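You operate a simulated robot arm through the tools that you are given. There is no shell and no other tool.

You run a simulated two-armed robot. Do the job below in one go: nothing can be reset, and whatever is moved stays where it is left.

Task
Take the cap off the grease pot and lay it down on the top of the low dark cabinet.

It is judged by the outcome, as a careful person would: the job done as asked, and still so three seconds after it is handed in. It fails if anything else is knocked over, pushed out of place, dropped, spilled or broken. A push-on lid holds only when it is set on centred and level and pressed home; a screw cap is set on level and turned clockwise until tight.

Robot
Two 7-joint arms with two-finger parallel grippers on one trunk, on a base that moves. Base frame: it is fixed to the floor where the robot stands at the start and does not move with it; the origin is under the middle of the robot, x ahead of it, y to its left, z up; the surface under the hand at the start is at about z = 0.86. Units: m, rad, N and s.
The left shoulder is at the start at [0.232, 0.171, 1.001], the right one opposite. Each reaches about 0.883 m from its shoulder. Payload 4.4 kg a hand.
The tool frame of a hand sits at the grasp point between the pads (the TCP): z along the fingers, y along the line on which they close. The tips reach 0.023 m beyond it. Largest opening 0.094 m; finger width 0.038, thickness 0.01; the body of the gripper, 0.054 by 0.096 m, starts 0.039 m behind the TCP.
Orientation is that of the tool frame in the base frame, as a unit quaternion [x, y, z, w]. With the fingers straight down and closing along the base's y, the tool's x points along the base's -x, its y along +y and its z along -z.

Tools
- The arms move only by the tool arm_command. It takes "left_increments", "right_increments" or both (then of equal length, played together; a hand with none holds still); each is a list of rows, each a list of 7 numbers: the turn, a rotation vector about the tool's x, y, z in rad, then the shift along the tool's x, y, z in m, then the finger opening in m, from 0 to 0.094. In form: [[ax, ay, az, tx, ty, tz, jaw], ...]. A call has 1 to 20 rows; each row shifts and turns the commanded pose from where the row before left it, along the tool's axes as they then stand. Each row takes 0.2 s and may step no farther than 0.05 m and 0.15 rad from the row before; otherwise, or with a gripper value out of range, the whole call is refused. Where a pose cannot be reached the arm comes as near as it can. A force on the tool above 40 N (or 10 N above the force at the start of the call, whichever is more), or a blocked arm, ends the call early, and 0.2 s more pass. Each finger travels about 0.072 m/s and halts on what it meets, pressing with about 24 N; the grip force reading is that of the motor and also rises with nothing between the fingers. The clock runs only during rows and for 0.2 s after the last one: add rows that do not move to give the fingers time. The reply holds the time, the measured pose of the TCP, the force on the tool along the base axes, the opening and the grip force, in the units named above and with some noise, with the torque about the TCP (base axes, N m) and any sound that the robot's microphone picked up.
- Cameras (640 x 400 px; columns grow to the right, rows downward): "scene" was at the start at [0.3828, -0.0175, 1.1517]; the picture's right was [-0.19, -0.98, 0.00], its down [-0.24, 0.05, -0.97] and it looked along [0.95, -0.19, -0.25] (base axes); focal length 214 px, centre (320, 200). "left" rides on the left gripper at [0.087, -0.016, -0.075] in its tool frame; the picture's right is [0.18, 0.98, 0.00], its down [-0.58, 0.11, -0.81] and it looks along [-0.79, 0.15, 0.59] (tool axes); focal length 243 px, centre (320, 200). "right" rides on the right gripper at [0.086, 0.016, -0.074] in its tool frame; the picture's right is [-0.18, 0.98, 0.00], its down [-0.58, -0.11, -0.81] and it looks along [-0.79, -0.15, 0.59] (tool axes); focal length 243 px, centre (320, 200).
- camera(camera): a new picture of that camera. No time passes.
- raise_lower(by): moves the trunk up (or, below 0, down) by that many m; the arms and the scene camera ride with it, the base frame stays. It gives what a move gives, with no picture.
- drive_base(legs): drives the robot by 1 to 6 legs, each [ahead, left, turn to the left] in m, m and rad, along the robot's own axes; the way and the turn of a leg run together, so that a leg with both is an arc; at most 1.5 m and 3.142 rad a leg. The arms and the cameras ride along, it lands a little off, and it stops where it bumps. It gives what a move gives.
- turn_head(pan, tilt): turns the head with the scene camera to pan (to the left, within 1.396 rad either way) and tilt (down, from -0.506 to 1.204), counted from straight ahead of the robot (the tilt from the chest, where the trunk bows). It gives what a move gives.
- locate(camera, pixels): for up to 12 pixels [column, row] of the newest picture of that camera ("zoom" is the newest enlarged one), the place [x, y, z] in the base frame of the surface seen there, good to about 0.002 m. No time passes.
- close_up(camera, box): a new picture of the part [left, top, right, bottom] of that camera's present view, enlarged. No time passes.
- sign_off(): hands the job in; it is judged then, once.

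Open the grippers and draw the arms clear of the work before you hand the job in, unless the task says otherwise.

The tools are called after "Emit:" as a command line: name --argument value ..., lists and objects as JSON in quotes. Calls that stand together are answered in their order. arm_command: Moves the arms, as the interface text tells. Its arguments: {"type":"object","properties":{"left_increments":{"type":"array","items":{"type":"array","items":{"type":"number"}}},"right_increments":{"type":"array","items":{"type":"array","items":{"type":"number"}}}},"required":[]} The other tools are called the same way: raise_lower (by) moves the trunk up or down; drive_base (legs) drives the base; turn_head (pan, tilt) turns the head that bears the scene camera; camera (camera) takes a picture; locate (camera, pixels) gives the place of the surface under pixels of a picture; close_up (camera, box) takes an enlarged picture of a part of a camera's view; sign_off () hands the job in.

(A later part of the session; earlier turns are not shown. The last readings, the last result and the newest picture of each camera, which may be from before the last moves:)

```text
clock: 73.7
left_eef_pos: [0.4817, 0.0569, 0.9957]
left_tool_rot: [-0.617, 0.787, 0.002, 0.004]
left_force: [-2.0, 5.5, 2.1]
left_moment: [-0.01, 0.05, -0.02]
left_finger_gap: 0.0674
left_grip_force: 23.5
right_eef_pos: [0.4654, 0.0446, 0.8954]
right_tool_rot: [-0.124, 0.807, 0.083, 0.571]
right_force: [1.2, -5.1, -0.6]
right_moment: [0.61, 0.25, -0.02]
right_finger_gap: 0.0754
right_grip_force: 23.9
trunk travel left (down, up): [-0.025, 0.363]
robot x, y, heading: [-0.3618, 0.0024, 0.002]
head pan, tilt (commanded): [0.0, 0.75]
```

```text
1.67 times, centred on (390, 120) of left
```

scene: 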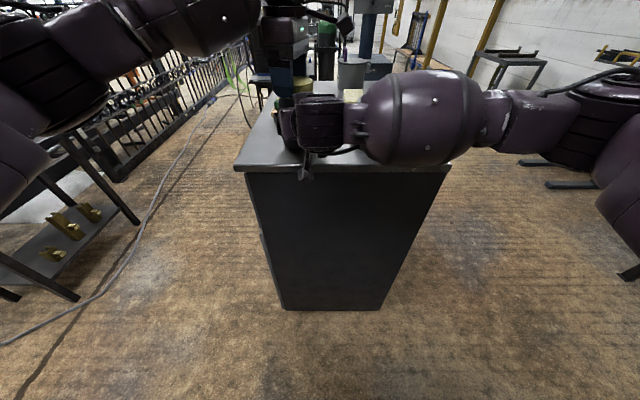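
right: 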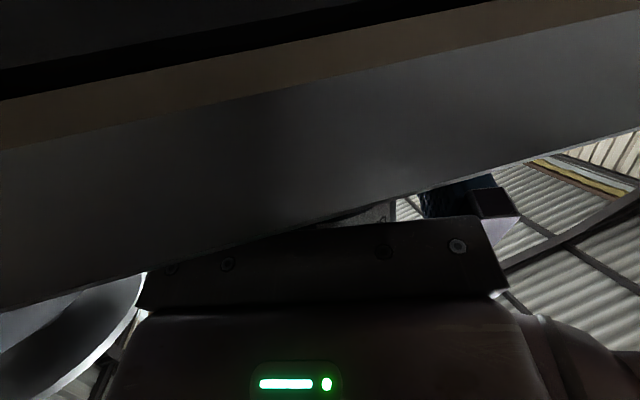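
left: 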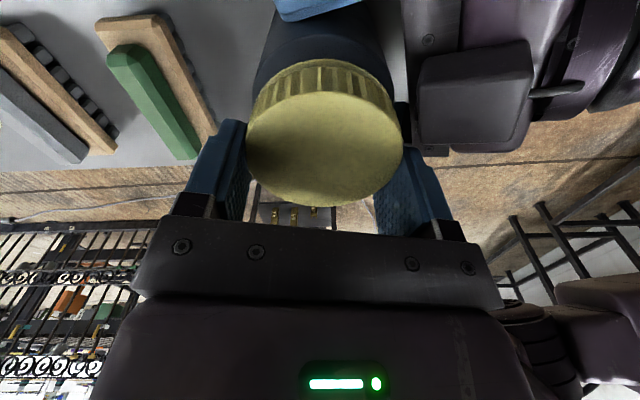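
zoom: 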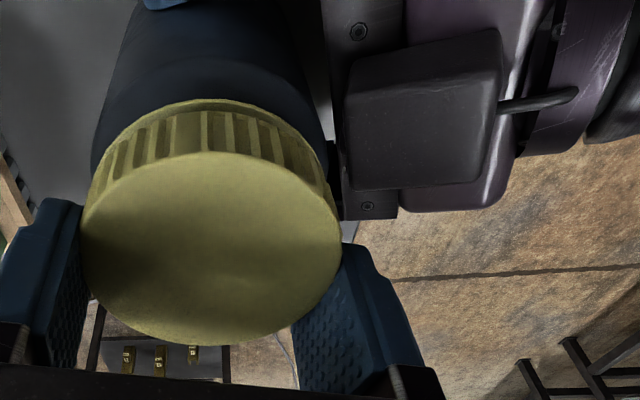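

Pot regripped lower (gap 0.0754). Now I open the left hand, recentre ~7.5 mm along tool x, lift 35 mm, and rotate back clockwise to +0.47 rad for a full stroke.

Emit:
arm_command --left_increments '[[0, 0, 0, 0, 0, 0, 0.08], [0, 0, 0, 0, 0, 0, 0.094], [0, 0, 0, 0, 0, 0, 0.094], [0, 0, 0, 0.0075, 0.0005, 0, 0.094], [0, 0, 0, 0, 0, -0.018, 0.094], [0, 0, 0, 0, 0, -0.018, 0.094], [0, 0, 0.15, 0, 0, 0, 0.094], [0, 0, 0.15, 0, 0, 0, 0.094], [0, 0, 0.15, 0, 0, 0, 0.094], [0, 0, 0.15, 0, 0, 0, 0.094], [0, 0, 0.15, 0, 0, 0, 0.094], [0, 0, 0.15, 0, 0, 0, 0.094], [0, 0, 0.15, 0, 0, 0, 0.094], [0, 0, 0.15, 0, 0, 0, 0.094], [0, 0, 0.15, 0, 0, 0, 0.094], [0, 0, 0.15, 0, 0, 0, 0.094], [0, 0, 0.15, 0, 0, 0, 0.094], [0, 0, 0.15, 0, 0, 0, 0.094], [0, 0, 0, 0, 0, 0, 0.094]]'

Emit:
camera --camera "left"

Emit:
close_up --camera "left" --box '[220, 20, 420, 180]'

```text
clock: 77.7
left_eef_pos: [0.4796, 0.0501, 1.0309]
left_tool_rot: [0.234, 0.972, 0.004, 0.001]
left_force: [0.0, 0.4, -0.4]
left_moment: [-0.02, 0.01, 0.02]
left_finger_gap: 0.094
left_grip_force: 0.1
right_eef_pos: [0.4661, 0.0452, 0.8965]
right_tool_rot: [-0.126, 0.807, 0.084, 0.571]
right_force: [0.5, -0.2, 0.6]
right_moment: [0.09, 0.07, -0.02]
right_finger_gap: 0.0753
right_grip_force: 24.0
trunk travel left (down, up): [-0.025, 0.363]
robot x, y, heading: [-0.3615, 0.0012, 0.0]
head pan, tilt (commanded): [0.0, 0.75]
```

```text
taken
```

left: 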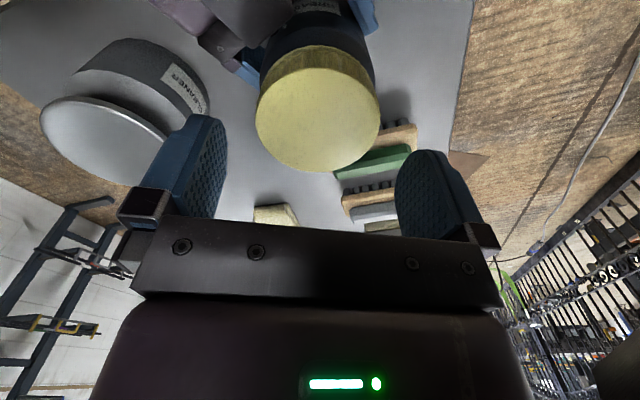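

```text
2.50 times, centred on (320, 100) of left
```

zoom: 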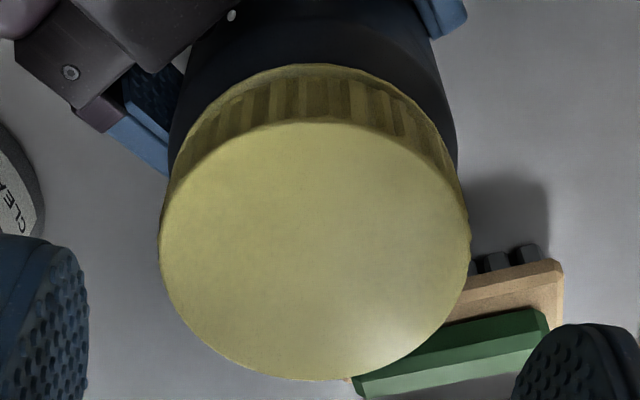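

The cap's ellipse centre (318,119.6) matches the expected (320,119.4), so the hand is centred on the cap. I check cap height, then descend and grip.

Emit:
locate --camera "left" --pixels '[[318, 120], [300, 100], [340, 130], [310, 140], [330, 100], [318, 60], [300, 62]]'

Emit:
arm_command --left_increments '[[0, 0, 0, 0, -0.0008, 0.0175, 0.094], [0, 0, 0, 0, 0, 0.0175, 0.094], [0, 0, 0, 0, 0, 0, 0.084], [0, 0, 0, 0, 0, 0, 0.076], [0, 0, 0, 0, 0, 0, 0.072], [0, 0, 0, 0, 0, 0, 0.067], [0, 0, 0, 0, 0, 0, 0.06], [0, 0, 0, 0, 0, 0, 0.055], [0, 0, 0, 0, 0, 0, 0.055]]'

```text
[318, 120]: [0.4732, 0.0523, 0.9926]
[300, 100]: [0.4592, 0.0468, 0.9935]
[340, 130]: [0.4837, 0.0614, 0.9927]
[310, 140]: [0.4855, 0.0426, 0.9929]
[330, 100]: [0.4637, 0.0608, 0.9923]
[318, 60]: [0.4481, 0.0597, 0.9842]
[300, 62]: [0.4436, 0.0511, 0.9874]
```

```text
clock: 79.7
left_eef_pos: [0.4776, 0.0512, 0.9959]
left_tool_rot: [0.234, 0.972, 0.004, 0.001]
left_force: [-0.5, 1.0, -0.3]
left_moment: [-0.04, 0.04, -0.01]
left_finger_gap: 0.068
left_grip_force: 24.1
right_eef_pos: [0.4655, 0.0442, 0.8957]
right_tool_rot: [-0.125, 0.807, 0.084, 0.571]
right_force: [-0.2, 1.0, 0.9]
right_moment: [0.33, 0.08, 0.05]
right_finger_gap: 0.0751
right_grip_force: 24.1
trunk travel left (down, up): [-0.025, 0.363]
robot x, y, heading: [-0.3615, 0.0014, -0.0]
head pan, tilt (commanded): [0.0, 0.75]
```

The cap top rose from 0.9915 to ≈0.9928 after ~1.8 rad, so it is unscrewing (~4.5 mm/turn). The grip is centred with near-zero side force; I turn on with a tiny lift per row.

Emit:
arm_command --left_increments '[[0, 0, -0.15, 0, 0, -0.0001, 0.055], [0, 0, -0.15, 0, 0, -0.0001, 0.055], [0, 0, -0.15, 0, 0, -0.0001, 0.055], [0, 0, -0.15, 0, 0, -0.0001, 0.055], [0, 0, -0.15, 0, 0, -0.0001, 0.055], [0, 0, -0.15, 0, 0, -0.0001, 0.055], [0, 0, 0, 0, 0, 0, 0.055]]'

```text
clock: 81.3
left_eef_pos: [0.4807, 0.0504, 0.9948]
left_tool_rot: [-0.215, 0.977, 0.004, 0.002]
left_force: [-5.5, -2.2, 0.8]
left_moment: [0.1, 0.53, -0.02]
left_finger_gap: 0.0679
left_grip_force: 23.8
right_eef_pos: [0.4655, 0.0456, 0.8961]
right_tool_rot: [-0.125, 0.806, 0.083, 0.572]
right_force: [5.6, -0.5, -0.2]
right_moment: [-0.32, -0.02, -0.06]
right_finger_gap: 0.0751
right_grip_force: 24.1
trunk travel left (down, up): [-0.025, 0.363]
robot x, y, heading: [-0.3595, -0.0014, -0.001]
head pan, tilt (commanded): [0.0, 0.75]
```

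Side force only ~6 N. I continue the stroke with a small relief shift.

Emit:
arm_command --left_increments '[[0, 0, -0.15, 0.0004, 0, -0.0001, 0.055], [0, 0, -0.15, 0, 0, -0.0001, 0.055], [0, 0, -0.15, 0, 0, -0.0001, 0.055], [0, 0, -0.15, 0, 0, -0.0001, 0.055], [0, 0, -0.15, 0, 0, -0.0001, 0.055], [0, 0, 0, 0, 0, 0, 0.055]]'

Emit:
close_up --camera "left" --box '[220, 0, 560, 240]'

```text
clock: 82.7
left_eef_pos: [0.4791, 0.049, 0.998]
left_tool_rot: [-0.557, 0.831, 0.003, 0.002]
left_force: [6.7, -5.1, -2.8]
left_moment: [-0.03, -0.05, 0.0]
left_finger_gap: 0.068
left_grip_force: 23.7
right_eef_pos: [0.4651, 0.045, 0.8958]
right_tool_rot: [-0.125, 0.807, 0.084, 0.571]
right_force: [-6.6, 4.8, 1.9]
right_moment: [-0.41, -0.51, 0.13]
right_finger_gap: 0.0753
right_grip_force: 24.4
trunk travel left (down, up): [-0.025, 0.363]
robot x, y, heading: [-0.3602, -0.0034, 0.003]
head pan, tilt (commanded): [0.0, 0.75]
```

```text
1.67 times, centred on (390, 120) of left
```

zoom: 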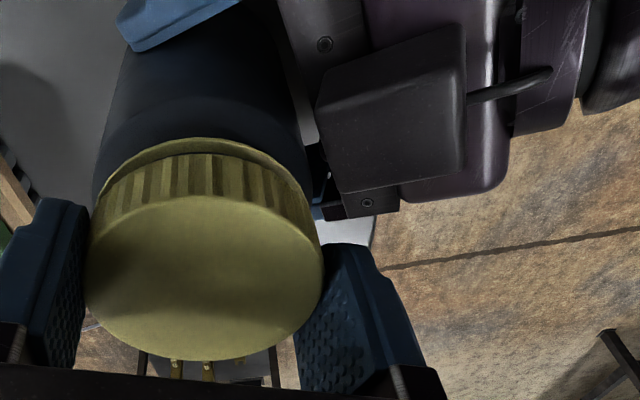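

Turning well at −1.18 rad. I continue past the previous blocking point, with a small relief shift, in a few rows.

Emit:
arm_command --left_increments '[[0, 0, -0.15, 0.0001, -0.0005, -0.0001, 0.055], [0, 0, -0.15, 0, 0, -0.0001, 0.055], [0, 0, -0.15, 0, 0, -0.0001, 0.055], [0, 0, -0.15, 0, 0, -0.0001, 0.055], [0, 0, 0, 0, 0, 0, 0.055]]'

```text
clock: 83.9
left_eef_pos: [0.4794, 0.0485, 0.9988]
left_tool_rot: [0.777, -0.63, -0.002, -0.003]
left_force: [8.7, -6.7, -2.0]
left_moment: [-0.12, -0.16, -0.02]
left_finger_gap: 0.0678
left_grip_force: 23.8
right_eef_pos: [0.4653, 0.0453, 0.8965]
right_tool_rot: [-0.125, 0.807, 0.083, 0.571]
right_force: [-9.4, 7.9, 0.7]
right_moment: [-0.44, -0.63, 0.17]
right_finger_gap: 0.0752
right_grip_force: 24.2
trunk travel left (down, up): [-0.025, 0.363]
robot x, y, heading: [-0.3582, 0.0032, 0.001]
head pan, tilt (commanded): [0.0, 0.75]
```

Past the earlier obstruction at −1.78 rad. I relieve the side load and finish the stroke to about −2.5 rad.

Emit:
arm_command --left_increments '[[0, 0, -0.15, 0.0007, -0.0006, -0.0001, 0.055], [0, 0, -0.15, 0, 0, -0.0001, 0.055], [0, 0, -0.15, 0, 0, -0.0001, 0.055], [0, 0, -0.15, 0, 0, -0.0001, 0.055], [0, 0, -0.15, 0, 0, -0.0001, 0.055], [0, 0, 0, 0, 0, 0, 0.055]]'

Emit:
camera --camera "left"

Emit:
close_up --camera "scene" --box '[240, 60, 400, 200]'

```text
clock: 85.3
left_eef_pos: [0.4789, 0.0494, 0.998]
left_tool_rot: [0.954, -0.301, 0.0, -0.003]
left_force: [-0.6, 1.1, 1.4]
left_moment: [-0.01, -0.05, 0.04]
left_finger_gap: 0.0681
left_grip_force: 24.1
right_eef_pos: [0.4659, 0.0444, 0.896]
right_tool_rot: [-0.124, 0.807, 0.083, 0.572]
right_force: [0.1, 1.1, 0.5]
right_moment: [0.31, 0.1, -0.01]
right_finger_gap: 0.075
right_grip_force: 23.9
trunk travel left (down, up): [-0.025, 0.363]
robot x, y, heading: [-0.3601, -0.0024, -0.003]
head pan, tilt (commanded): [0.0, 0.75]
```

```text
taken
```

left: 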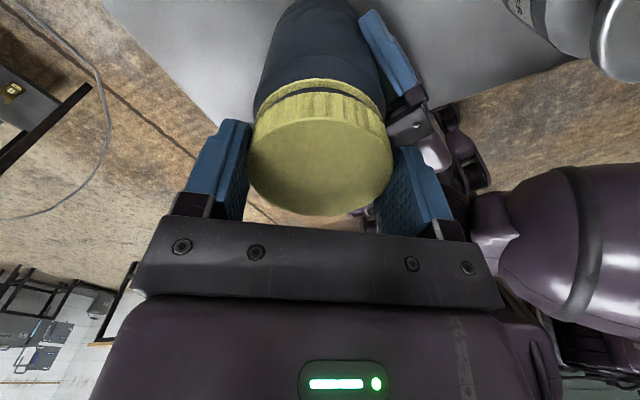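

```text
2.86 times, centred on (320, 130) of scene
```

zoom: 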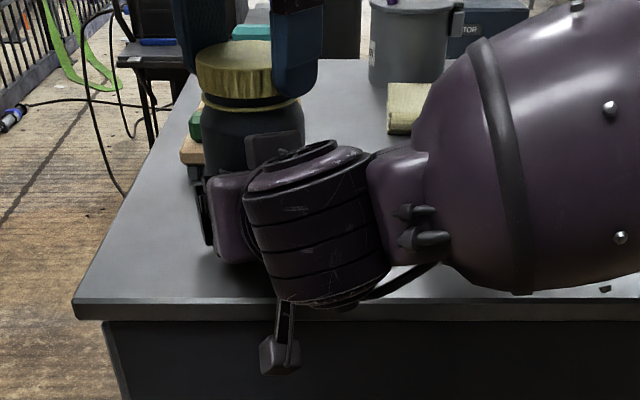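

A dark gap is opening between the cap and the neck ring (zoom (250,100)). I measure the cap's present height.

Emit:
locate --camera "left" --pixels '[[300, 170], [320, 160], [340, 180], [320, 190], [320, 85], [320, 92], [325, 110]]'

Emit:
close_up --camera "left" --box '[230, 50, 410, 220]'

```text
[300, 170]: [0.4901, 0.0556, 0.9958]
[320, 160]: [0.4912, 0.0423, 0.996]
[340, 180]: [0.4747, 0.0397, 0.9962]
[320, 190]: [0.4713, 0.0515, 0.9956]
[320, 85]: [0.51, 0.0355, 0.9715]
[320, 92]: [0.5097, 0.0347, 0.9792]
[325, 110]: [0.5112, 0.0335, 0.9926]
```

```text
2.35 times, centred on (320, 135) of left
```

zoom: 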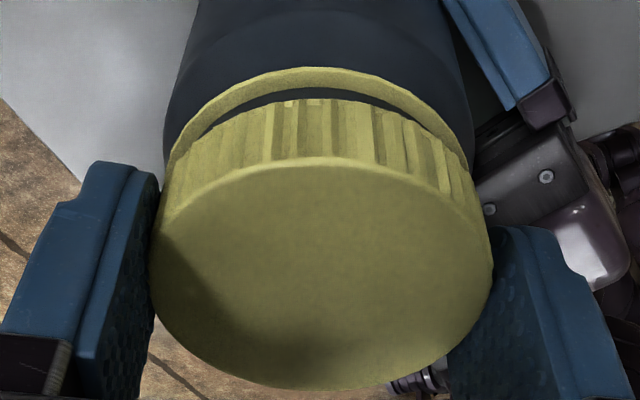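

The cap top is now at 0.996 (4.4 mm up, ~6 mm/turn). I regrip for a second stroke: open, lift clear, and rotate back clockwise.

Emit:
arm_command --left_increments '[[0, 0, 0, 0, 0, 0, 0.08], [0, 0, 0, 0, 0, 0, 0.094], [0, 0, 0, 0, 0, 0, 0.094], [0, 0, 0, 0, 0, -0.018, 0.094], [0, 0, 0, 0, 0, -0.018, 0.094], [0, 0, 0.15, 0, 0, 0, 0.094], [0, 0, 0.15, 0, 0, 0, 0.094], [0, 0, 0.15, 0, 0, 0, 0.094], [0, 0, 0.15, 0, 0, 0, 0.094], [0, 0, 0.15, 0, 0, 0, 0.094], [0, 0, 0.15, 0, 0, 0, 0.094], [0, 0, 0.15, 0, 0, 0, 0.094], [0, 0, 0.15, 0, 0, 0, 0.094], [0, 0, 0.15, 0, 0, 0, 0.094], [0, 0, 0.15, 0, 0, 0, 0.094], [0, 0, 0.15, 0, 0, 0, 0.094], [0, 0, 0.15, 0, 0, 0, 0.094], [0, 0, 0.15, 0, 0, 0, 0.094], [0, 0, 0.15, 0, 0, 0, 0.094], [0, 0, 0.15, 0, 0, 0, 0.094]]'

Emit:
arm_command --left_increments '[[0, 0, 0.15, 0, 0, 0, 0.094], [0, 0, 0.15, 0, 0, 0, 0.094], [0, 0, 0.15, 0, 0, 0, 0.094], [0, 0, 0.15, 0, 0, 0, 0.094], [0, 0, 0.15, 0, 0, 0, 0.094], [0, 0, 0, 0, 0, 0, 0.094]]'

Emit:
close_up --camera "left" --box '[220, 20, 420, 180]'

```text
clock: 89.5
left_eef_pos: [0.481, 0.0495, 1.0345]
left_tool_rot: [-0.139, 0.99, 0.002, 0.002]
left_force: [0.3, 0.7, -0.1]
left_moment: [0.03, -0.02, 0.03]
left_finger_gap: 0.0942
left_grip_force: 0.0
right_eef_pos: [0.4659, 0.0447, 0.8959]
right_tool_rot: [-0.125, 0.806, 0.084, 0.572]
right_force: [0.1, -0.6, 0.5]
right_moment: [0.01, 0.02, -0.02]
right_finger_gap: 0.0752
right_grip_force: 23.8
trunk travel left (down, up): [-0.025, 0.363]
robot x, y, heading: [-0.3596, -0.0027, -0.002]
head pan, tilt (commanded): [0.0, 0.75]
```

```text
clock: 90.9
left_eef_pos: [0.4796, 0.0492, 1.0337]
left_tool_rot: [0.234, 0.972, 0.003, 0.001]
left_force: [-0.4, -0.2, -0.2]
left_moment: [0.0, 0.01, -0.01]
left_finger_gap: 0.0939
left_grip_force: 0.1
right_eef_pos: [0.4667, 0.0434, 0.8969]
right_tool_rot: [-0.125, 0.806, 0.084, 0.572]
right_force: [0.4, 0.5, -0.4]
right_moment: [0.04, -0.02, -0.02]
right_finger_gap: 0.0752
right_grip_force: 23.6
trunk travel left (down, up): [-0.025, 0.363]
robot x, y, heading: [-0.3578, 0.0, -0.003]
head pan, tilt (commanded): [0.0, 0.75]
```

```text
2.50 times, centred on (320, 100) of left
```

zoom: 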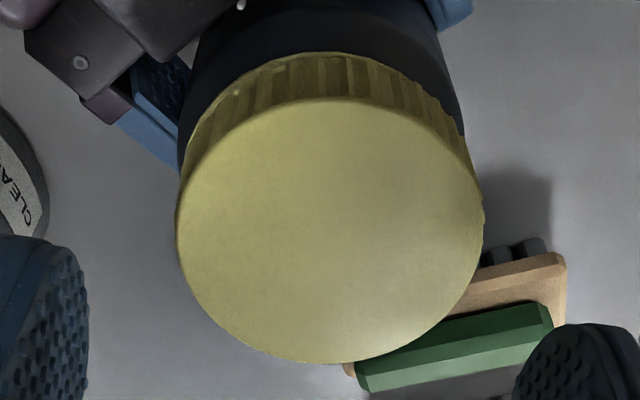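

The cap's ellipse centre moved to (324,112), suggesting it sits a few mm off or tilted slightly. I locate rim and top points to check.

Emit:
locate --camera "zoom" --pixels '[[182, 235], [478, 225], [325, 358], [330, 103], [220, 150], [435, 145], [230, 325], [425, 320], [330, 230], [250, 230], [410, 230], [330, 300]]'

```text
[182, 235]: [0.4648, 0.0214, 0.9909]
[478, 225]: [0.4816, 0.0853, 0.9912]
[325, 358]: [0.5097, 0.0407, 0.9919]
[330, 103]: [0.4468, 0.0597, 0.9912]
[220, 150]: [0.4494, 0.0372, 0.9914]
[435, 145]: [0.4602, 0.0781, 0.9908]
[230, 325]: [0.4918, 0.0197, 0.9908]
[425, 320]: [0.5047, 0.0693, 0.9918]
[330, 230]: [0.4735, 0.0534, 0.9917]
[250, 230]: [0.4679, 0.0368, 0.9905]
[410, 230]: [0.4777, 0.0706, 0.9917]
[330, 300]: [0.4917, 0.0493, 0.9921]
```

After release the cap sank back to its original height (0.9915), so the threads are disengaged and it now sits loose on the neck, ~2–3 mm off. I recentre, descend, and grip it again at TCP z≈0.996.

Emit:
arm_command --left_increments '[[0, 0, 0, 0.0024, 0.0018, 0, 0.094], [0, 0, 0, 0, 0, 0.0188, 0.094], [0, 0, 0, 0, 0, 0.0188, 0.094], [0, 0, 0, 0, 0, 0, 0.084], [0, 0, 0, 0, 0, 0, 0.076], [0, 0, 0, 0, 0, 0, 0.072], [0, 0, 0, 0, 0, 0, 0.067], [0, 0, 0, 0, 0, 0, 0.06], [0, 0, 0, 0, 0, 0, 0.055], [0, 0, 0, 0, 0, 0, 0.055]]'

Emit:
camera --camera "left"

```text
clock: 93.1
left_eef_pos: [0.48, 0.051, 0.9953]
left_tool_rot: [0.232, 0.973, 0.004, 0.001]
left_force: [-0.2, 0.9, -0.2]
left_moment: [0.02, 0.03, -0.01]
left_finger_gap: 0.0698
left_grip_force: 23.9
right_eef_pos: [0.4653, 0.0454, 0.8961]
right_tool_rot: [-0.125, 0.807, 0.084, 0.572]
right_force: [-0.6, -0.4, -0.2]
right_moment: [0.1, 0.01, -0.01]
right_finger_gap: 0.075
right_grip_force: 24.0
trunk travel left (down, up): [-0.025, 0.363]
robot x, y, heading: [-0.3598, 0.0006, -0.001]
head pan, tilt (commanded): [0.0, 0.75]
```

```text
taken
```

left: 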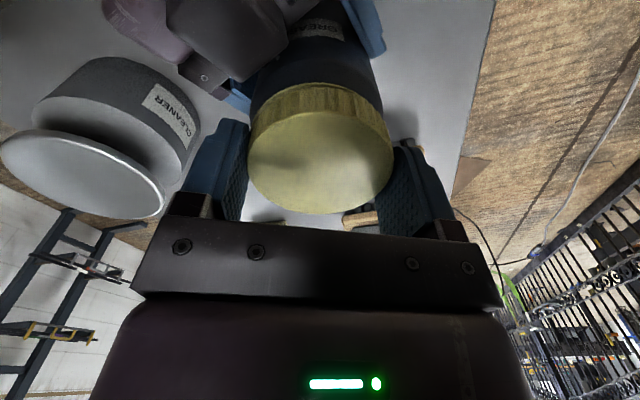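

Gripped (gap 0.0698) with no side force. I lift gently by 6 mm and read the force.

Emit:
arm_command --left_increments '[[0, 0, 0, 0, 0, -0.002, 0.055], [0, 0, 0, 0, 0, -0.002, 0.055], [0, 0, 0, 0, 0, -0.002, 0.055], [0, 0, 0, 0, 0, 0, 0.055]]'

Emit:
close_up --camera "left" --box '[230, 50, 410, 220]'

Emit:
close_up --camera "scene" --box '[240, 60, 360, 160]'

```text
clock: 94.1
left_eef_pos: [0.4792, 0.0511, 1.0009]
left_tool_rot: [0.232, 0.973, 0.003, 0.001]
left_force: [-0.8, 0.1, -0.3]
left_moment: [-0.01, 0.02, 0.03]
left_finger_gap: 0.0698
left_grip_force: 23.7
right_eef_pos: [0.4654, 0.0455, 0.8966]
right_tool_rot: [-0.125, 0.806, 0.084, 0.572]
right_force: [-0.6, 1.1, 0.3]
right_moment: [0.32, 0.01, 0.07]
right_finger_gap: 0.0752
right_grip_force: 23.8
trunk travel left (down, up): [-0.025, 0.363]
robot x, y, heading: [-0.3616, 0.0008, -0.003]
head pan, tilt (commanded): [0.0, 0.75]
```

```text
2.35 times, centred on (320, 135) of left
```

zoom: 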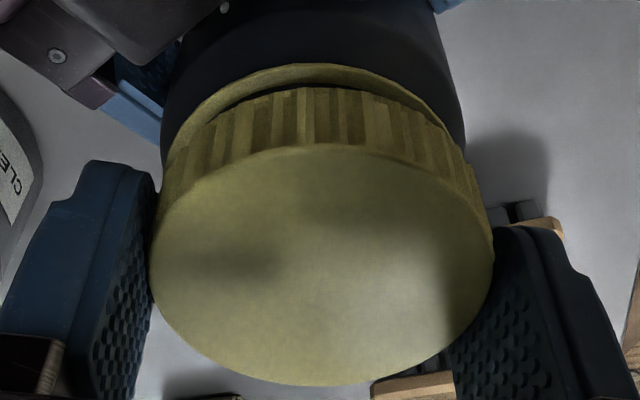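

```text
4.00 times, centred on (300, 110) of scene
```

zoom: 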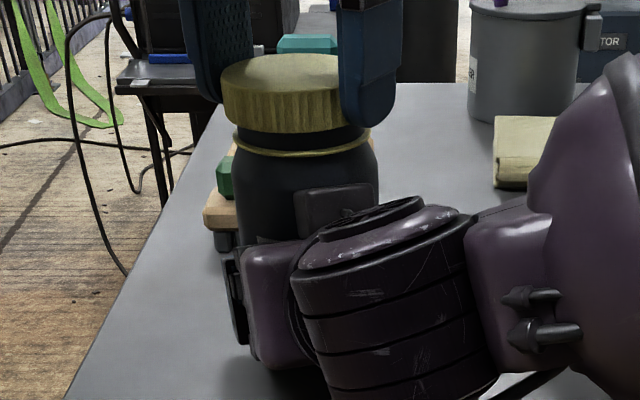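

The cap rises freely with zero force, leaving the ring on the neck. I lift straight up another 60 mm.

Emit:
arm_command --left_increments '[[0, 0, 0, 0, 0, -0.006, 0.055], [0, 0, 0, 0, 0, -0.008, 0.055], [0, 0, 0, 0, 0, -0.012, 0.055], [0, 0, 0, 0, 0, -0.016, 0.055], [0, 0, 0, 0, 0, -0.018, 0.055], [0, 0, 0, 0, 0, 0, 0.055]]'

Emit:
camera --camera "left"

Emit:
close_up --camera "scene" --box '[240, 20, 400, 160]'

```text
clock: 95.5
left_eef_pos: [0.4778, 0.0526, 1.064]
left_tool_rot: [0.233, 0.972, 0.003, 0.0]
left_force: [-0.2, 0.2, -0.5]
left_moment: [0.0, 0.01, 0.0]
left_finger_gap: 0.0699
left_grip_force: 24.3
right_eef_pos: [0.4658, 0.0456, 0.8957]
right_tool_rot: [-0.124, 0.807, 0.083, 0.572]
right_force: [-0.5, -0.1, 0.2]
right_moment: [0.08, 0.0, 0.0]
right_finger_gap: 0.0753
right_grip_force: 24.3
trunk travel left (down, up): [-0.025, 0.363]
robot x, y, heading: [-0.3615, 0.0003, 0.004]
head pan, tilt (commanded): [0.0, 0.75]
```

```text
taken
```

left: 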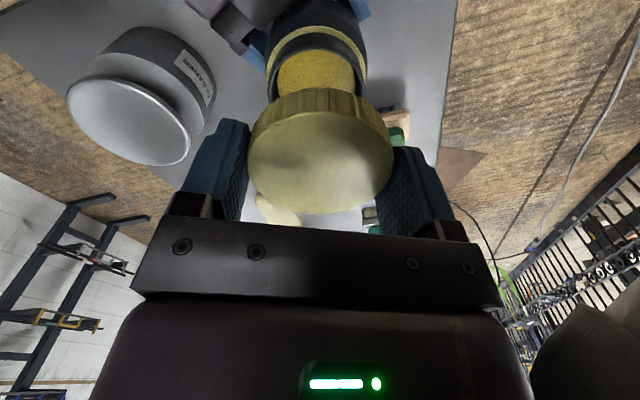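

```text
2.86 times, centred on (320, 90) of scene
```

zoom: 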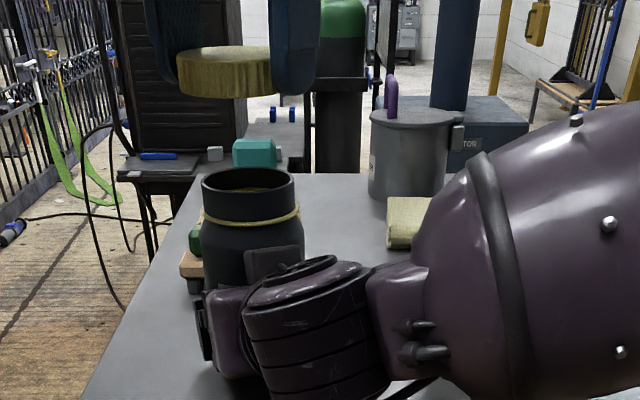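

The cap is off and the pot stands open with its grease inside. I raise the left hand (with cap) 80 mm more, then open the right hand and back it straight out from the pot.

Emit:
arm_command --left_increments '[[0, 0, 0, 0, 0, -0.02, 0.055], [0, 0, 0, 0, 0, -0.02, 0.055], [0, 0, 0, 0, 0, -0.02, 0.055], [0, 0, 0, 0, 0, -0.02, 0.055]]'

Emit:
arm_command --right_increments '[[0, 0, 0, 0, 0, 0, 0.082], [0, 0, 0, 0, 0, 0, 0.092], [0, 0, 0, 0, 0, 0, 0.092], [0, 0, 0, 0, 0, 0, 0.092]]'

Emit:
camera --camera "left"

Emit:
close_up --camera "scene" --box '[240, 20, 400, 160]'

```text
clock: 96.5
left_eef_pos: [0.4787, 0.0507, 1.1433]
left_tool_rot: [0.232, 0.973, 0.003, 0.001]
left_force: [0.0, 0.2, -0.6]
left_moment: [0.03, -0.01, -0.02]
left_finger_gap: 0.0697
left_grip_force: 24.2
right_eef_pos: [0.4653, 0.0456, 0.8966]
right_tool_rot: [-0.125, 0.806, 0.084, 0.572]
right_force: [-0.6, -0.7, -0.1]
right_moment: [0.07, 0.09, 0.04]
right_finger_gap: 0.0751
right_grip_force: 24.1
trunk travel left (down, up): [-0.025, 0.363]
robot x, y, heading: [-0.36, 0.0034, -0.001]
head pan, tilt (commanded): [0.0, 0.75]
```

```text
clock: 97.5
left_eef_pos: [0.4785, 0.0518, 1.1421]
left_tool_rot: [0.232, 0.973, 0.004, 0.001]
left_force: [0.4, 0.4, -0.4]
left_moment: [-0.03, 0.0, -0.01]
left_finger_gap: 0.0699
left_grip_force: 23.7
right_eef_pos: [0.4653, 0.0453, 0.8966]
right_tool_rot: [-0.125, 0.807, 0.084, 0.572]
right_force: [-0.5, 0.5, 0.0]
right_moment: [0.01, -0.01, 0.01]
right_finger_gap: 0.092
right_grip_force: 0.1
trunk travel left (down, up): [-0.025, 0.363]
robot x, y, heading: [-0.3594, 0.0019, -0.006]
head pan, tilt (commanded): [0.0, 0.75]
```

```text
taken
```

left: 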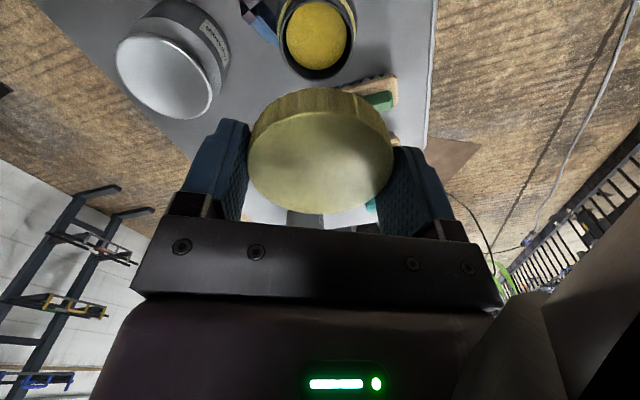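

```text
2.86 times, centred on (320, 90) of scene
```

zoom: 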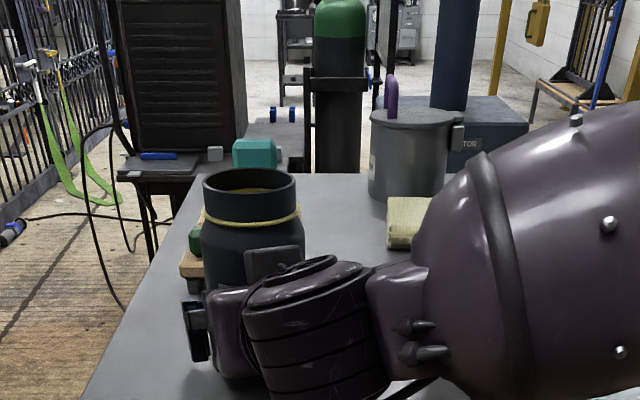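

The pot stands by itself, fingers open. I withdraw the right hand straight back along its fingers by 12 cm.

Emit:
arm_command --right_increments '[[0, 0, 0, 0, 0, -0.01, 0.092], [0, 0, 0, 0, 0, -0.02, 0.092], [0, 0, 0, 0, 0, -0.03, 0.092], [0, 0, 0, 0, 0, -0.03, 0.092], [0, 0, 0, 0, 0, -0.03, 0.092], [0, 0, 0, 0, 0, 0, 0.092]]'

Emit:
camera --camera "scene"

```text
clock: 98.9
left_eef_pos: [0.4786, 0.0509, 1.1429]
left_tool_rot: [0.234, 0.972, 0.004, 0.001]
left_force: [-0.5, -0.5, 0.2]
left_moment: [0.04, 0.01, -0.03]
left_finger_gap: 0.0696
left_grip_force: 24.5
right_eef_pos: [0.3585, 0.0124, 0.9361]
right_tool_rot: [-0.125, 0.807, 0.083, 0.571]
right_force: [-0.4, 0.2, -0.1]
right_moment: [-0.03, 0.01, 0.02]
right_finger_gap: 0.0921
right_grip_force: 0.0
trunk travel left (down, up): [-0.025, 0.363]
robot x, y, heading: [-0.3642, 0.0003, 0.002]
head pan, tilt (commanded): [0.0, 0.75]
```

```text
taken
```

scene: 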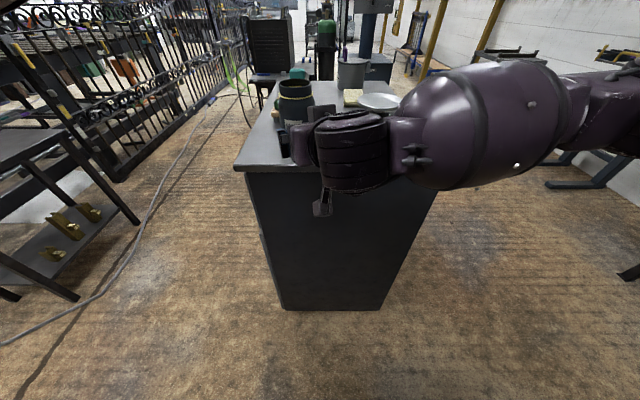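

I raise the right hand and move it right, clear of everything, then pitch it back to fingers-down so it's out of the way before driving.

Emit:
arm_command --right_increments '[[0, 0, 0, -0.0261, -0.0194, -0.0157, 0.092], [0, 0, 0, -0.0261, -0.0194, -0.0157, 0.092], [0, 0, 0, -0.0261, -0.0194, -0.0157, 0.092], [0, 0, 0, -0.0261, -0.0194, -0.0157, 0.092], [0, 0.15, 0, 0, 0, 0, 0.092], [0, 0.15, 0, 0, 0, 0, 0.092], [0, 0.15, 0, 0, 0, 0, 0.092], [0, 0.15, 0, 0, 0, 0, 0.092], [0, 0.15, 0, 0, 0, 0, 0.092], [0, 0.15, 0, 0, 0, 0, 0.092], [0, 0.15, 0, 0, 0, 0, 0.092], [0, 0.15, 0, 0, 0, 0, 0.092], [0, 0, 0.15, 0, 0, -0.02, 0.092], [0, 0, 0.15, 0, 0, -0.03, 0.092], [0, 0, 0, 0, 0, -0.04, 0.092], [0, 0, 0, 0, 0, -0.04, 0.092]]'

Emit:
camera --camera "scene"

```text
clock: 102.3
left_eef_pos: [0.4782, 0.0521, 1.1448]
left_tool_rot: [0.232, 0.973, 0.004, 0.002]
left_force: [-0.1, 0.3, -0.4]
left_moment: [-0.01, -0.05, 0.0]
left_finger_gap: 0.0701
left_grip_force: 23.5
right_eef_pos: [0.3507, -0.0668, 1.1867]
right_tool_rot: [-0.001, 1.0, 0.001, 0.018]
right_force: [-0.1, -0.3, 0.2]
right_moment: [-0.01, 0.01, 0.0]
right_finger_gap: 0.0923
right_grip_force: 0.0
trunk travel left (down, up): [-0.025, 0.363]
robot x, y, heading: [-0.3594, -0.0015, -0.004]
head pan, tilt (commanded): [0.0, 0.75]
```

```text
taken
```

scene: 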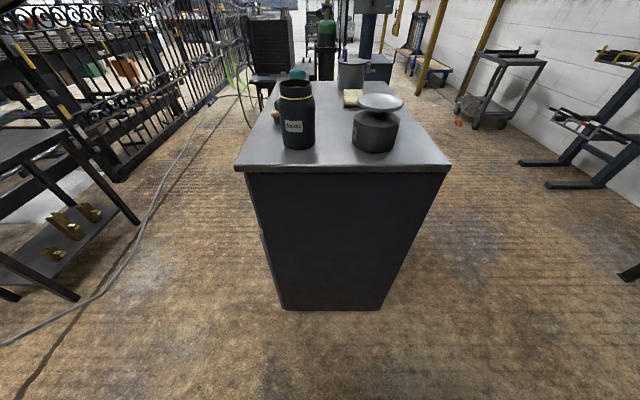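

Both pots stand undisturbed. I enlarge the cabinet top to pick a clear spot behind the two pots.

Emit:
close_up --camera "scene" --box '[240, 60, 440, 180]'

Emit:
arm_command --right_increments '[[0, 0, 0, 0.04, -0.02, 0, 0.092], [0, 0, 0, 0.04, -0.02, 0, 0.092], [0, 0, 0, 0.04, -0.02, 0, 0.092], [0, 0, 0, 0.04, -0.02, 0, 0.092], [0, 0, 0, 0.04, -0.02, 0, 0.092]]'

```text
3.20 times, centred on (340, 120) of scene
```

zoom: 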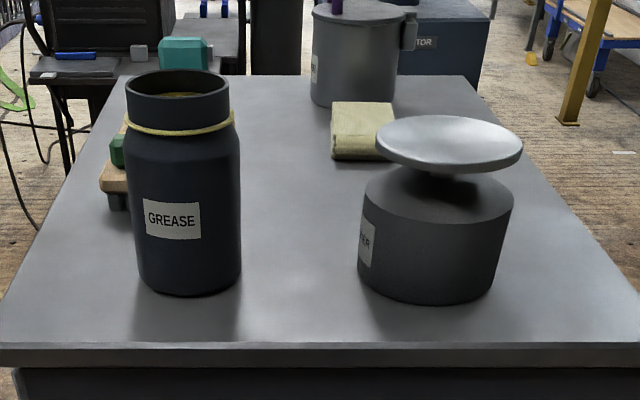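

```text
clock: 103.5
left_eef_pos: [0.4784, 0.0504, 1.1423]
left_tool_rot: [0.234, 0.972, 0.004, 0.001]
left_force: [-0.5, -0.2, 0.4]
left_moment: [0.01, 0.0, -0.02]
left_finger_gap: 0.0698
left_grip_force: 24.3
right_eef_pos: [0.1502, -0.1685, 1.1787]
right_tool_rot: [-0.001, 1.0, 0.001, 0.017]
right_force: [-1.1, 0.4, -0.4]
right_moment: [0.02, -0.02, -0.02]
right_finger_gap: 0.0922
right_grip_force: 0.0
trunk travel left (down, up): [-0.025, 0.363]
robot x, y, heading: [-0.3594, 0.0038, 0.001]
head pan, tilt (commanded): [0.0, 0.75]
```

The area behind and between the pots is clear. The right hand is parked back at (0.15, −0.17, 1.18); I drive 0.15 m ahead with the cap held at z≈1.14, above everything.

Emit:
drive_base --legs '[[0.15, 0, 0]]'

Emit:
camera --camera "scene"

Emit:
camera --camera "left"

Emit:
camera --camera "right"

```text
clock: 104.8
left_eef_pos: [0.6277, 0.0525, 1.1424]
left_tool_rot: [0.233, 0.973, 0.004, 0.001]
left_force: [0.1, 0.4, -0.3]
left_moment: [0.05, 0.01, 0.01]
left_finger_gap: 0.0699
left_grip_force: 23.8
right_eef_pos: [0.3007, -0.1665, 1.1794]
right_tool_rot: [-0.002, 1.0, 0.001, 0.017]
right_force: [0.5, 0.3, -0.6]
right_moment: [-0.02, -0.01, 0.02]
right_finger_gap: 0.0922
right_grip_force: 0.1
trunk travel left (down, up): [-0.025, 0.363]
robot x, y, heading: [-0.2119, -0.0016, -0.0]
head pan, tilt (commanded): [0.0, 0.75]
```

```text
taken
```

scene: 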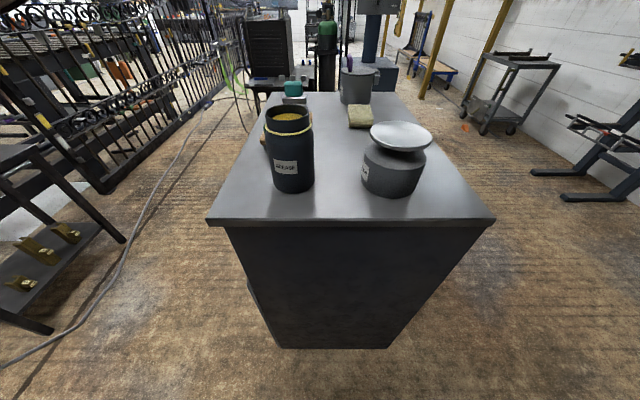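

```text
taken
```

left: 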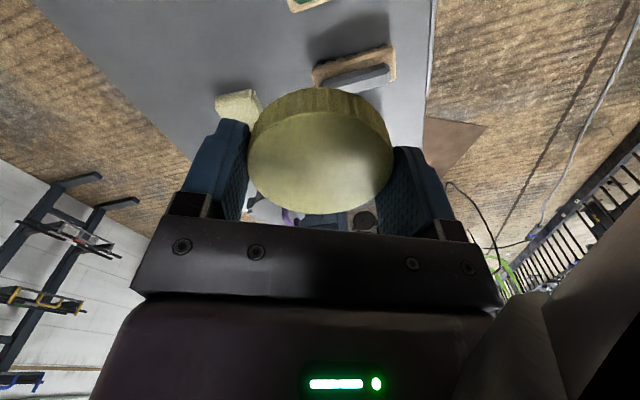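

```text
taken
```

right: 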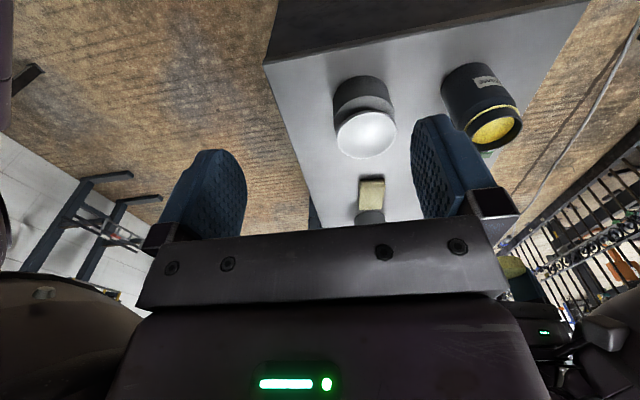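

I locate nearby items: sponge front (362,128), brushes (in the left view at (360,75)), and candidate spot (345,150) on the top.

Emit:
locate --camera "scene" --pixels '[[345, 150], [340, 165], [350, 126], [372, 127], [350, 108], [372, 125], [330, 140], [400, 150], [266, 143], [290, 100]]'

Emit:
locate --camera "left" --pixels '[[314, 85], [395, 60], [290, 5], [330, 0], [260, 110], [220, 110], [300, 40]]'

```text
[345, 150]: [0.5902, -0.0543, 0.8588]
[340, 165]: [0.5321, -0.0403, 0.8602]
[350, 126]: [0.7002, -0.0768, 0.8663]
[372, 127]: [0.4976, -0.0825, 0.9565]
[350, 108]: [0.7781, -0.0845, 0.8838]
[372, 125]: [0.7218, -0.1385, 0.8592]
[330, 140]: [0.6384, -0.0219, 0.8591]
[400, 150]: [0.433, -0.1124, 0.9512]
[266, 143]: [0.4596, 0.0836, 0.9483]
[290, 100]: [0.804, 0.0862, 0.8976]
```

```text
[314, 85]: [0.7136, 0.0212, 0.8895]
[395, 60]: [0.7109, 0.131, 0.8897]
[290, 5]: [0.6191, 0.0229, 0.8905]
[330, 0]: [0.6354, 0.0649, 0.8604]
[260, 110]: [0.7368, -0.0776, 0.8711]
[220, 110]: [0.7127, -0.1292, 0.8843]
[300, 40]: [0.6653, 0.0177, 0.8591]
```

Brushes lie at y≥0.02 and the sponge at x≥0.70, so (0.595, −0.045) is clear. I rotate the hand to −1.57 rad (fingers along x) at height, then shift over that spot.

Emit:
arm_command --left_increments '[[0, 0, -0.146, 0, 0, 0, 0.055], [0, 0, -0.146, 0, 0, 0, 0.055], [0, 0, -0.146, 0, 0, 0, 0.055], [0, 0, -0.146, 0, 0, 0, 0.055], [0, 0, -0.146, 0, 0, 0, 0.055], [0, 0, -0.146, 0, 0, 0, 0.055], [0, 0, -0.146, 0, 0, 0, 0.055], [0, 0, -0.146, 0, 0, 0, 0.055], [0, 0, -0.146, 0, 0, 0, 0.055], [0, 0, -0.146, 0, 0, 0, 0.055], [0, 0, -0.146, 0, 0, 0, 0.055], [0, 0, -0.146, 0, 0, 0, 0.055], [0, 0, -0.146, 0, 0, 0, 0.055], [0, 0, -0.146, 0, 0, 0, 0.055], [0, 0, 0, 0.0325, 0.011, 0, 0.055], [0, 0, 0, 0.0325, 0.011, 0, 0.055], [0, 0, 0, 0.0325, 0.011, 0, 0.055], [0, 0, 0, 0, 0, 0, 0.055]]'

Emit:
camera --camera "scene"

Emit:
camera --camera "left"

```text
clock: 108.7
left_eef_pos: [0.5975, -0.0458, 1.1406]
left_tool_rot: [0.71, -0.705, -0.002, -0.002]
left_force: [0.5, 0.7, 0.1]
left_moment: [0.02, -0.02, 0.02]
left_finger_gap: 0.0697
left_grip_force: 24.0
right_eef_pos: [0.3001, -0.1664, 1.1794]
right_tool_rot: [-0.002, 1.0, 0.001, 0.017]
right_force: [-0.7, 0.6, -0.7]
right_moment: [-0.02, 0.0, 0.0]
right_finger_gap: 0.0918
right_grip_force: 0.1
trunk travel left (down, up): [-0.025, 0.363]
robot x, y, heading: [-0.212, -0.0018, -0.002]
head pan, tilt (commanded): [0.0, 0.75]
```

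```text
taken
```

scene: 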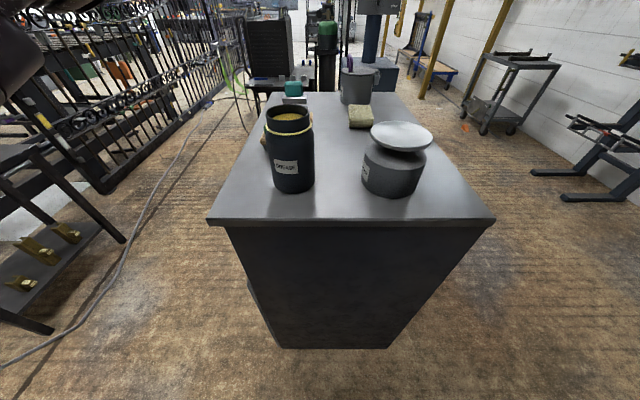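

```text
taken
```

left: 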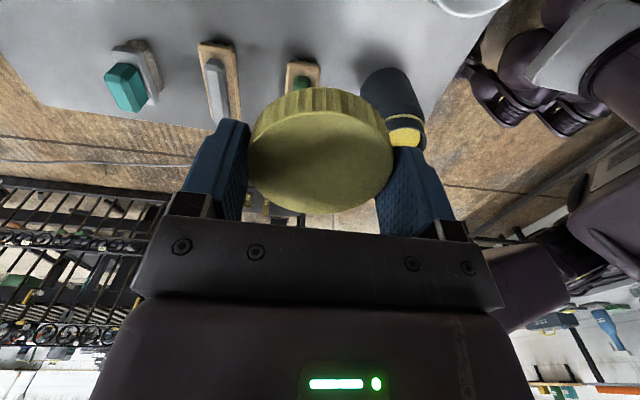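

The cap is above the clear spot, at (0.5975, −0.0458). Before lowering, I look at the left forearm to make sure it will clear the open grease pot.

Emit:
turn_head --pan 0.35 --tilt 0.3

Emit:
camera --camera "scene"

```text
clock: 109.5
left_eef_pos: [0.5968, -0.0461, 1.1402]
left_tool_rot: [0.708, -0.706, -0.002, -0.002]
left_force: [-0.6, -0.2, -0.2]
left_moment: [0.02, 0.0, 0.01]
left_finger_gap: 0.0698
left_grip_force: 23.8
right_eef_pos: [0.3004, -0.1664, 1.1779]
right_tool_rot: [-0.002, 1.0, 0.0, 0.016]
right_force: [-0.1, 0.0, 0.2]
right_moment: [-0.01, 0.0, 0.0]
right_finger_gap: 0.0921
right_grip_force: 0.0
trunk travel left (down, up): [-0.025, 0.363]
robot x, y, heading: [-0.2104, 0.0017, -0.004]
head pan, tilt (commanded): [0.351, 0.3]
```

```text
taken
```

scene: 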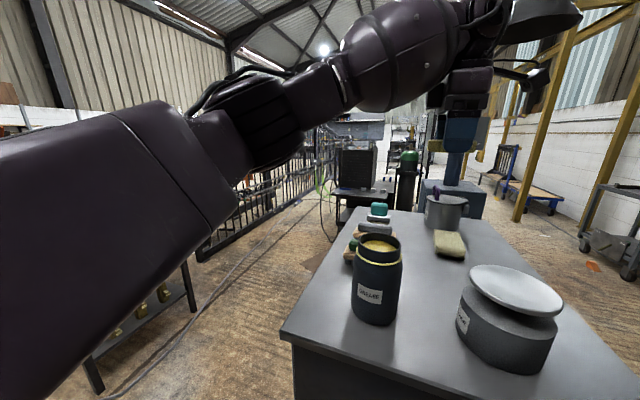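

I locate the underside of the left forearm barrel and the wrist.

Emit:
locate --camera "scene" --pixels '[[385, 108], [420, 98], [450, 60], [470, 30], [480, 85], [470, 125], [350, 95], [300, 110], [470, 148], [440, 145]]'

```text
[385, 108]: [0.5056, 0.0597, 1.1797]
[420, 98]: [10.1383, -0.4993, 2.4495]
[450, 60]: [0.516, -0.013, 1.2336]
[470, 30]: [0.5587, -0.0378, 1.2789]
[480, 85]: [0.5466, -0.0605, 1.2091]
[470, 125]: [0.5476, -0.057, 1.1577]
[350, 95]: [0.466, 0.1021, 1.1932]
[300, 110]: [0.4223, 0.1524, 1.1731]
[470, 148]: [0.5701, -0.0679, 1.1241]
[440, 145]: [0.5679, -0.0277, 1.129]
```

The forearm's underside is at (0.506, 0.060, 1.18), directly over the open pot (rim ≈0.98); lowering 0.25 m from here would hit it. I raise the trunk 0.3 m so the arm reaches down from above, and look again.

Emit:
raise_lower --by 0.3

Emit:
drive_base --legs '[[0.1, 0, 0]]'

Emit:
turn_head --pan 0.1 --tilt 0.8

Emit:
camera --camera "scene"

```text
clock: 112.5
left_eef_pos: [0.3187, -0.045, 1.7451]
left_tool_rot: [0.686, -0.681, 0.18, -0.184]
left_force: [-0.7, 0.5, -0.4]
left_moment: [0.02, 0.0, 0.02]
left_finger_gap: 0.07
left_grip_force: 24.5
right_eef_pos: [0.3012, -0.1668, 1.4773]
right_tool_rot: [-0.002, 1.0, 0.001, 0.017]
right_force: [-0.8, 0.1, 0.5]
right_moment: [0.01, -0.01, -0.02]
right_finger_gap: 0.092
right_grip_force: 0.1
trunk travel left (down, up): [-0.325, 0.063]
robot x, y, heading: [-0.2097, 0.0036, 0.002]
head pan, tilt (commanded): [0.351, 0.3]
```

```text
clock: 113.7
left_eef_pos: [0.4162, -0.0457, 1.7453]
left_tool_rot: [0.685, -0.681, 0.18, -0.184]
left_force: [0.3, -0.2, -0.8]
left_moment: [0.02, 0.01, 0.02]
left_finger_gap: 0.0699
left_grip_force: 24.0
right_eef_pos: [0.3981, -0.167, 1.478]
right_tool_rot: [-0.002, 1.0, 0.0, 0.017]
right_force: [0.1, 0.2, 0.4]
right_moment: [0.01, 0.01, -0.02]
right_finger_gap: 0.092
right_grip_force: 0.1
trunk travel left (down, up): [-0.325, 0.063]
robot x, y, heading: [-0.1126, 0.0012, -0.003]
head pan, tilt (commanded): [0.351, 0.3]
```

```text
clock: 114.6
left_eef_pos: [0.4165, -0.0459, 1.7446]
left_tool_rot: [0.685, -0.681, 0.181, -0.184]
left_force: [0.7, 0.0, 0.4]
left_moment: [0.0, 0.0, -0.02]
left_finger_gap: 0.0697
left_grip_force: 24.0
right_eef_pos: [0.3977, -0.1666, 1.4788]
right_tool_rot: [-0.001, 1.0, 0.001, 0.016]
right_force: [0.3, -0.2, 0.4]
right_moment: [-0.02, 0.01, 0.0]
right_finger_gap: 0.092
right_grip_force: 0.1
trunk travel left (down, up): [-0.325, 0.063]
robot x, y, heading: [-0.1123, -0.0012, 0.0]
head pan, tilt (commanded): [0.099, 0.799]
```

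```text
taken
```

scene: 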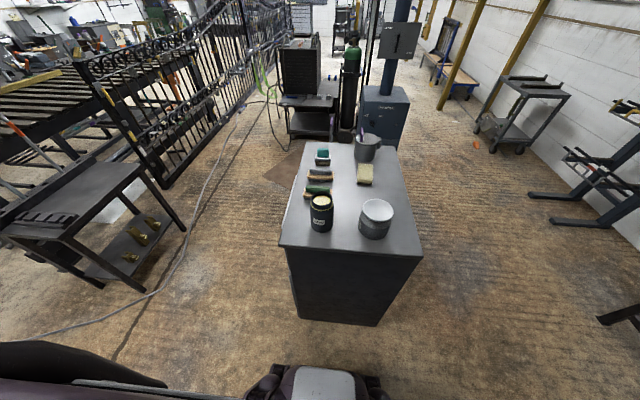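

After the raise the left hand is far from where it should be: (0.416, −0.046, 1.745) with ~30° tilt, though the cap is still gripped (gap 0.070). I look at the arm to understand before moving.

Emit:
turn_head --pan 0.4 --tilt -0.35

Emit:
camera --camera "scene"

Emit:
camera --camera "left"

Emit:
camera --camera "right"

```text
clock: 116.0
left_eef_pos: [0.4162, -0.045, 1.7447]
left_tool_rot: [0.685, -0.681, 0.18, -0.185]
left_force: [-0.8, -0.1, -0.2]
left_moment: [0.04, -0.01, -0.01]
left_finger_gap: 0.0698
left_grip_force: 24.0
right_eef_pos: [0.397, -0.1677, 1.479]
right_tool_rot: [-0.002, 1.0, 0.0, 0.016]
right_force: [0.0, 0.1, -0.4]
right_moment: [-0.02, -0.03, -0.05]
right_finger_gap: 0.0919
right_grip_force: 0.0
trunk travel left (down, up): [-0.325, 0.063]
robot x, y, heading: [-0.1148, 0.0037, 0.001]
head pan, tilt (commanded): [0.4, -0.351]
```

```text
taken
```

scene: 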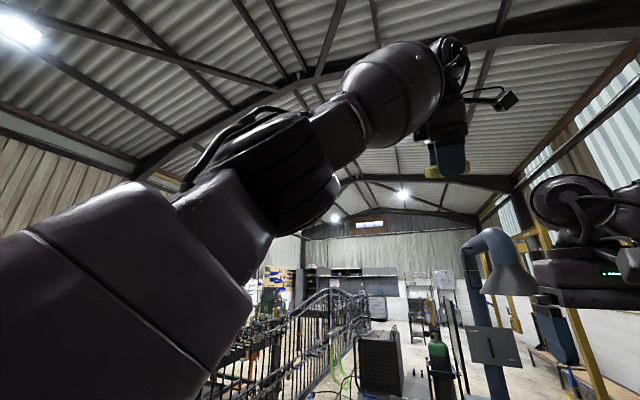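

```text
taken
```

left: 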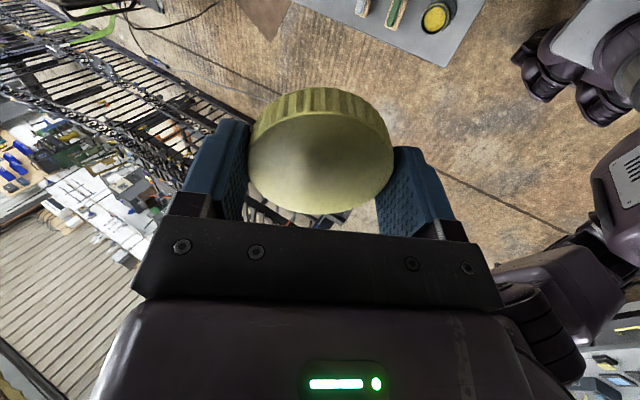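

```text
taken
```

right: 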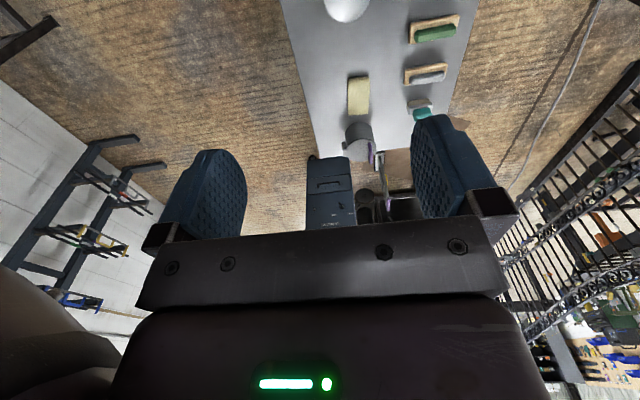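

Nothing was hit; the left shoulder simply ended raised, cap still in the fingers. I send one no-motion row for the left arm to see which pose it holds as commanded.

Emit:
arm_command --left_increments '[[0, 0, 0, 0, 0, 0, 0.055]]'

```text
clock: 116.4
left_eef_pos: [0.4172, -0.0447, 1.7448]
left_tool_rot: [0.685, -0.682, 0.18, -0.184]
left_force: [0.3, 0.2, -0.3]
left_moment: [0.0, 0.0, -0.02]
left_finger_gap: 0.0695
left_grip_force: 23.9
right_eef_pos: [0.398, -0.166, 1.4787]
right_tool_rot: [-0.002, 1.0, 0.001, 0.017]
right_force: [-0.7, 0.1, -0.2]
right_moment: [0.04, 0.01, 0.0]
right_finger_gap: 0.092
right_grip_force: 0.1
trunk travel left (down, up): [-0.325, 0.063]
robot x, y, heading: [-0.1136, 0.0041, -0.004]
head pan, tilt (commanded): [0.4, -0.351]
```

The commanded pose equals the measured one, so I can steer normally. I check where the extraction hood (510,265) is relative to the path before descending.

Emit:
camera --camera "scene"

Emit:
locate --camera "scene" --pixels '[[510, 280], [485, 290], [500, 240], [465, 260], [450, 160], [505, 100], [400, 140], [440, 100], [575, 230], [300, 200]]'

```text
taken
```

scene: 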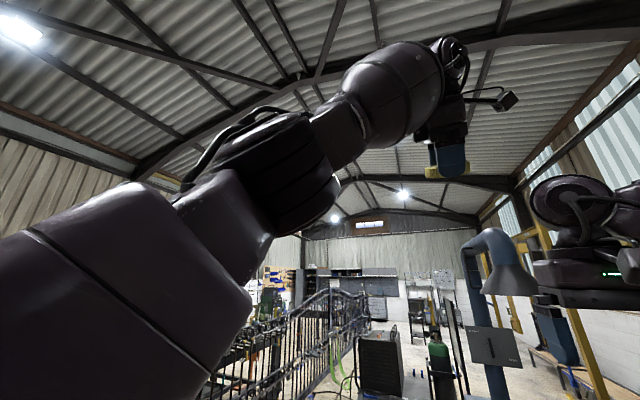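

```text
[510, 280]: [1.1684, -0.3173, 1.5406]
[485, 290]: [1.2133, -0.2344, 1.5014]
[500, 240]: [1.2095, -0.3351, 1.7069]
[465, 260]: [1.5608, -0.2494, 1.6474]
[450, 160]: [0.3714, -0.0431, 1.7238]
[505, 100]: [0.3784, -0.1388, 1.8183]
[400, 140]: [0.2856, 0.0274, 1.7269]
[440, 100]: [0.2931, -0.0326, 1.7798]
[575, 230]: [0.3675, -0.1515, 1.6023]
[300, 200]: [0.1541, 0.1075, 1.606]
```

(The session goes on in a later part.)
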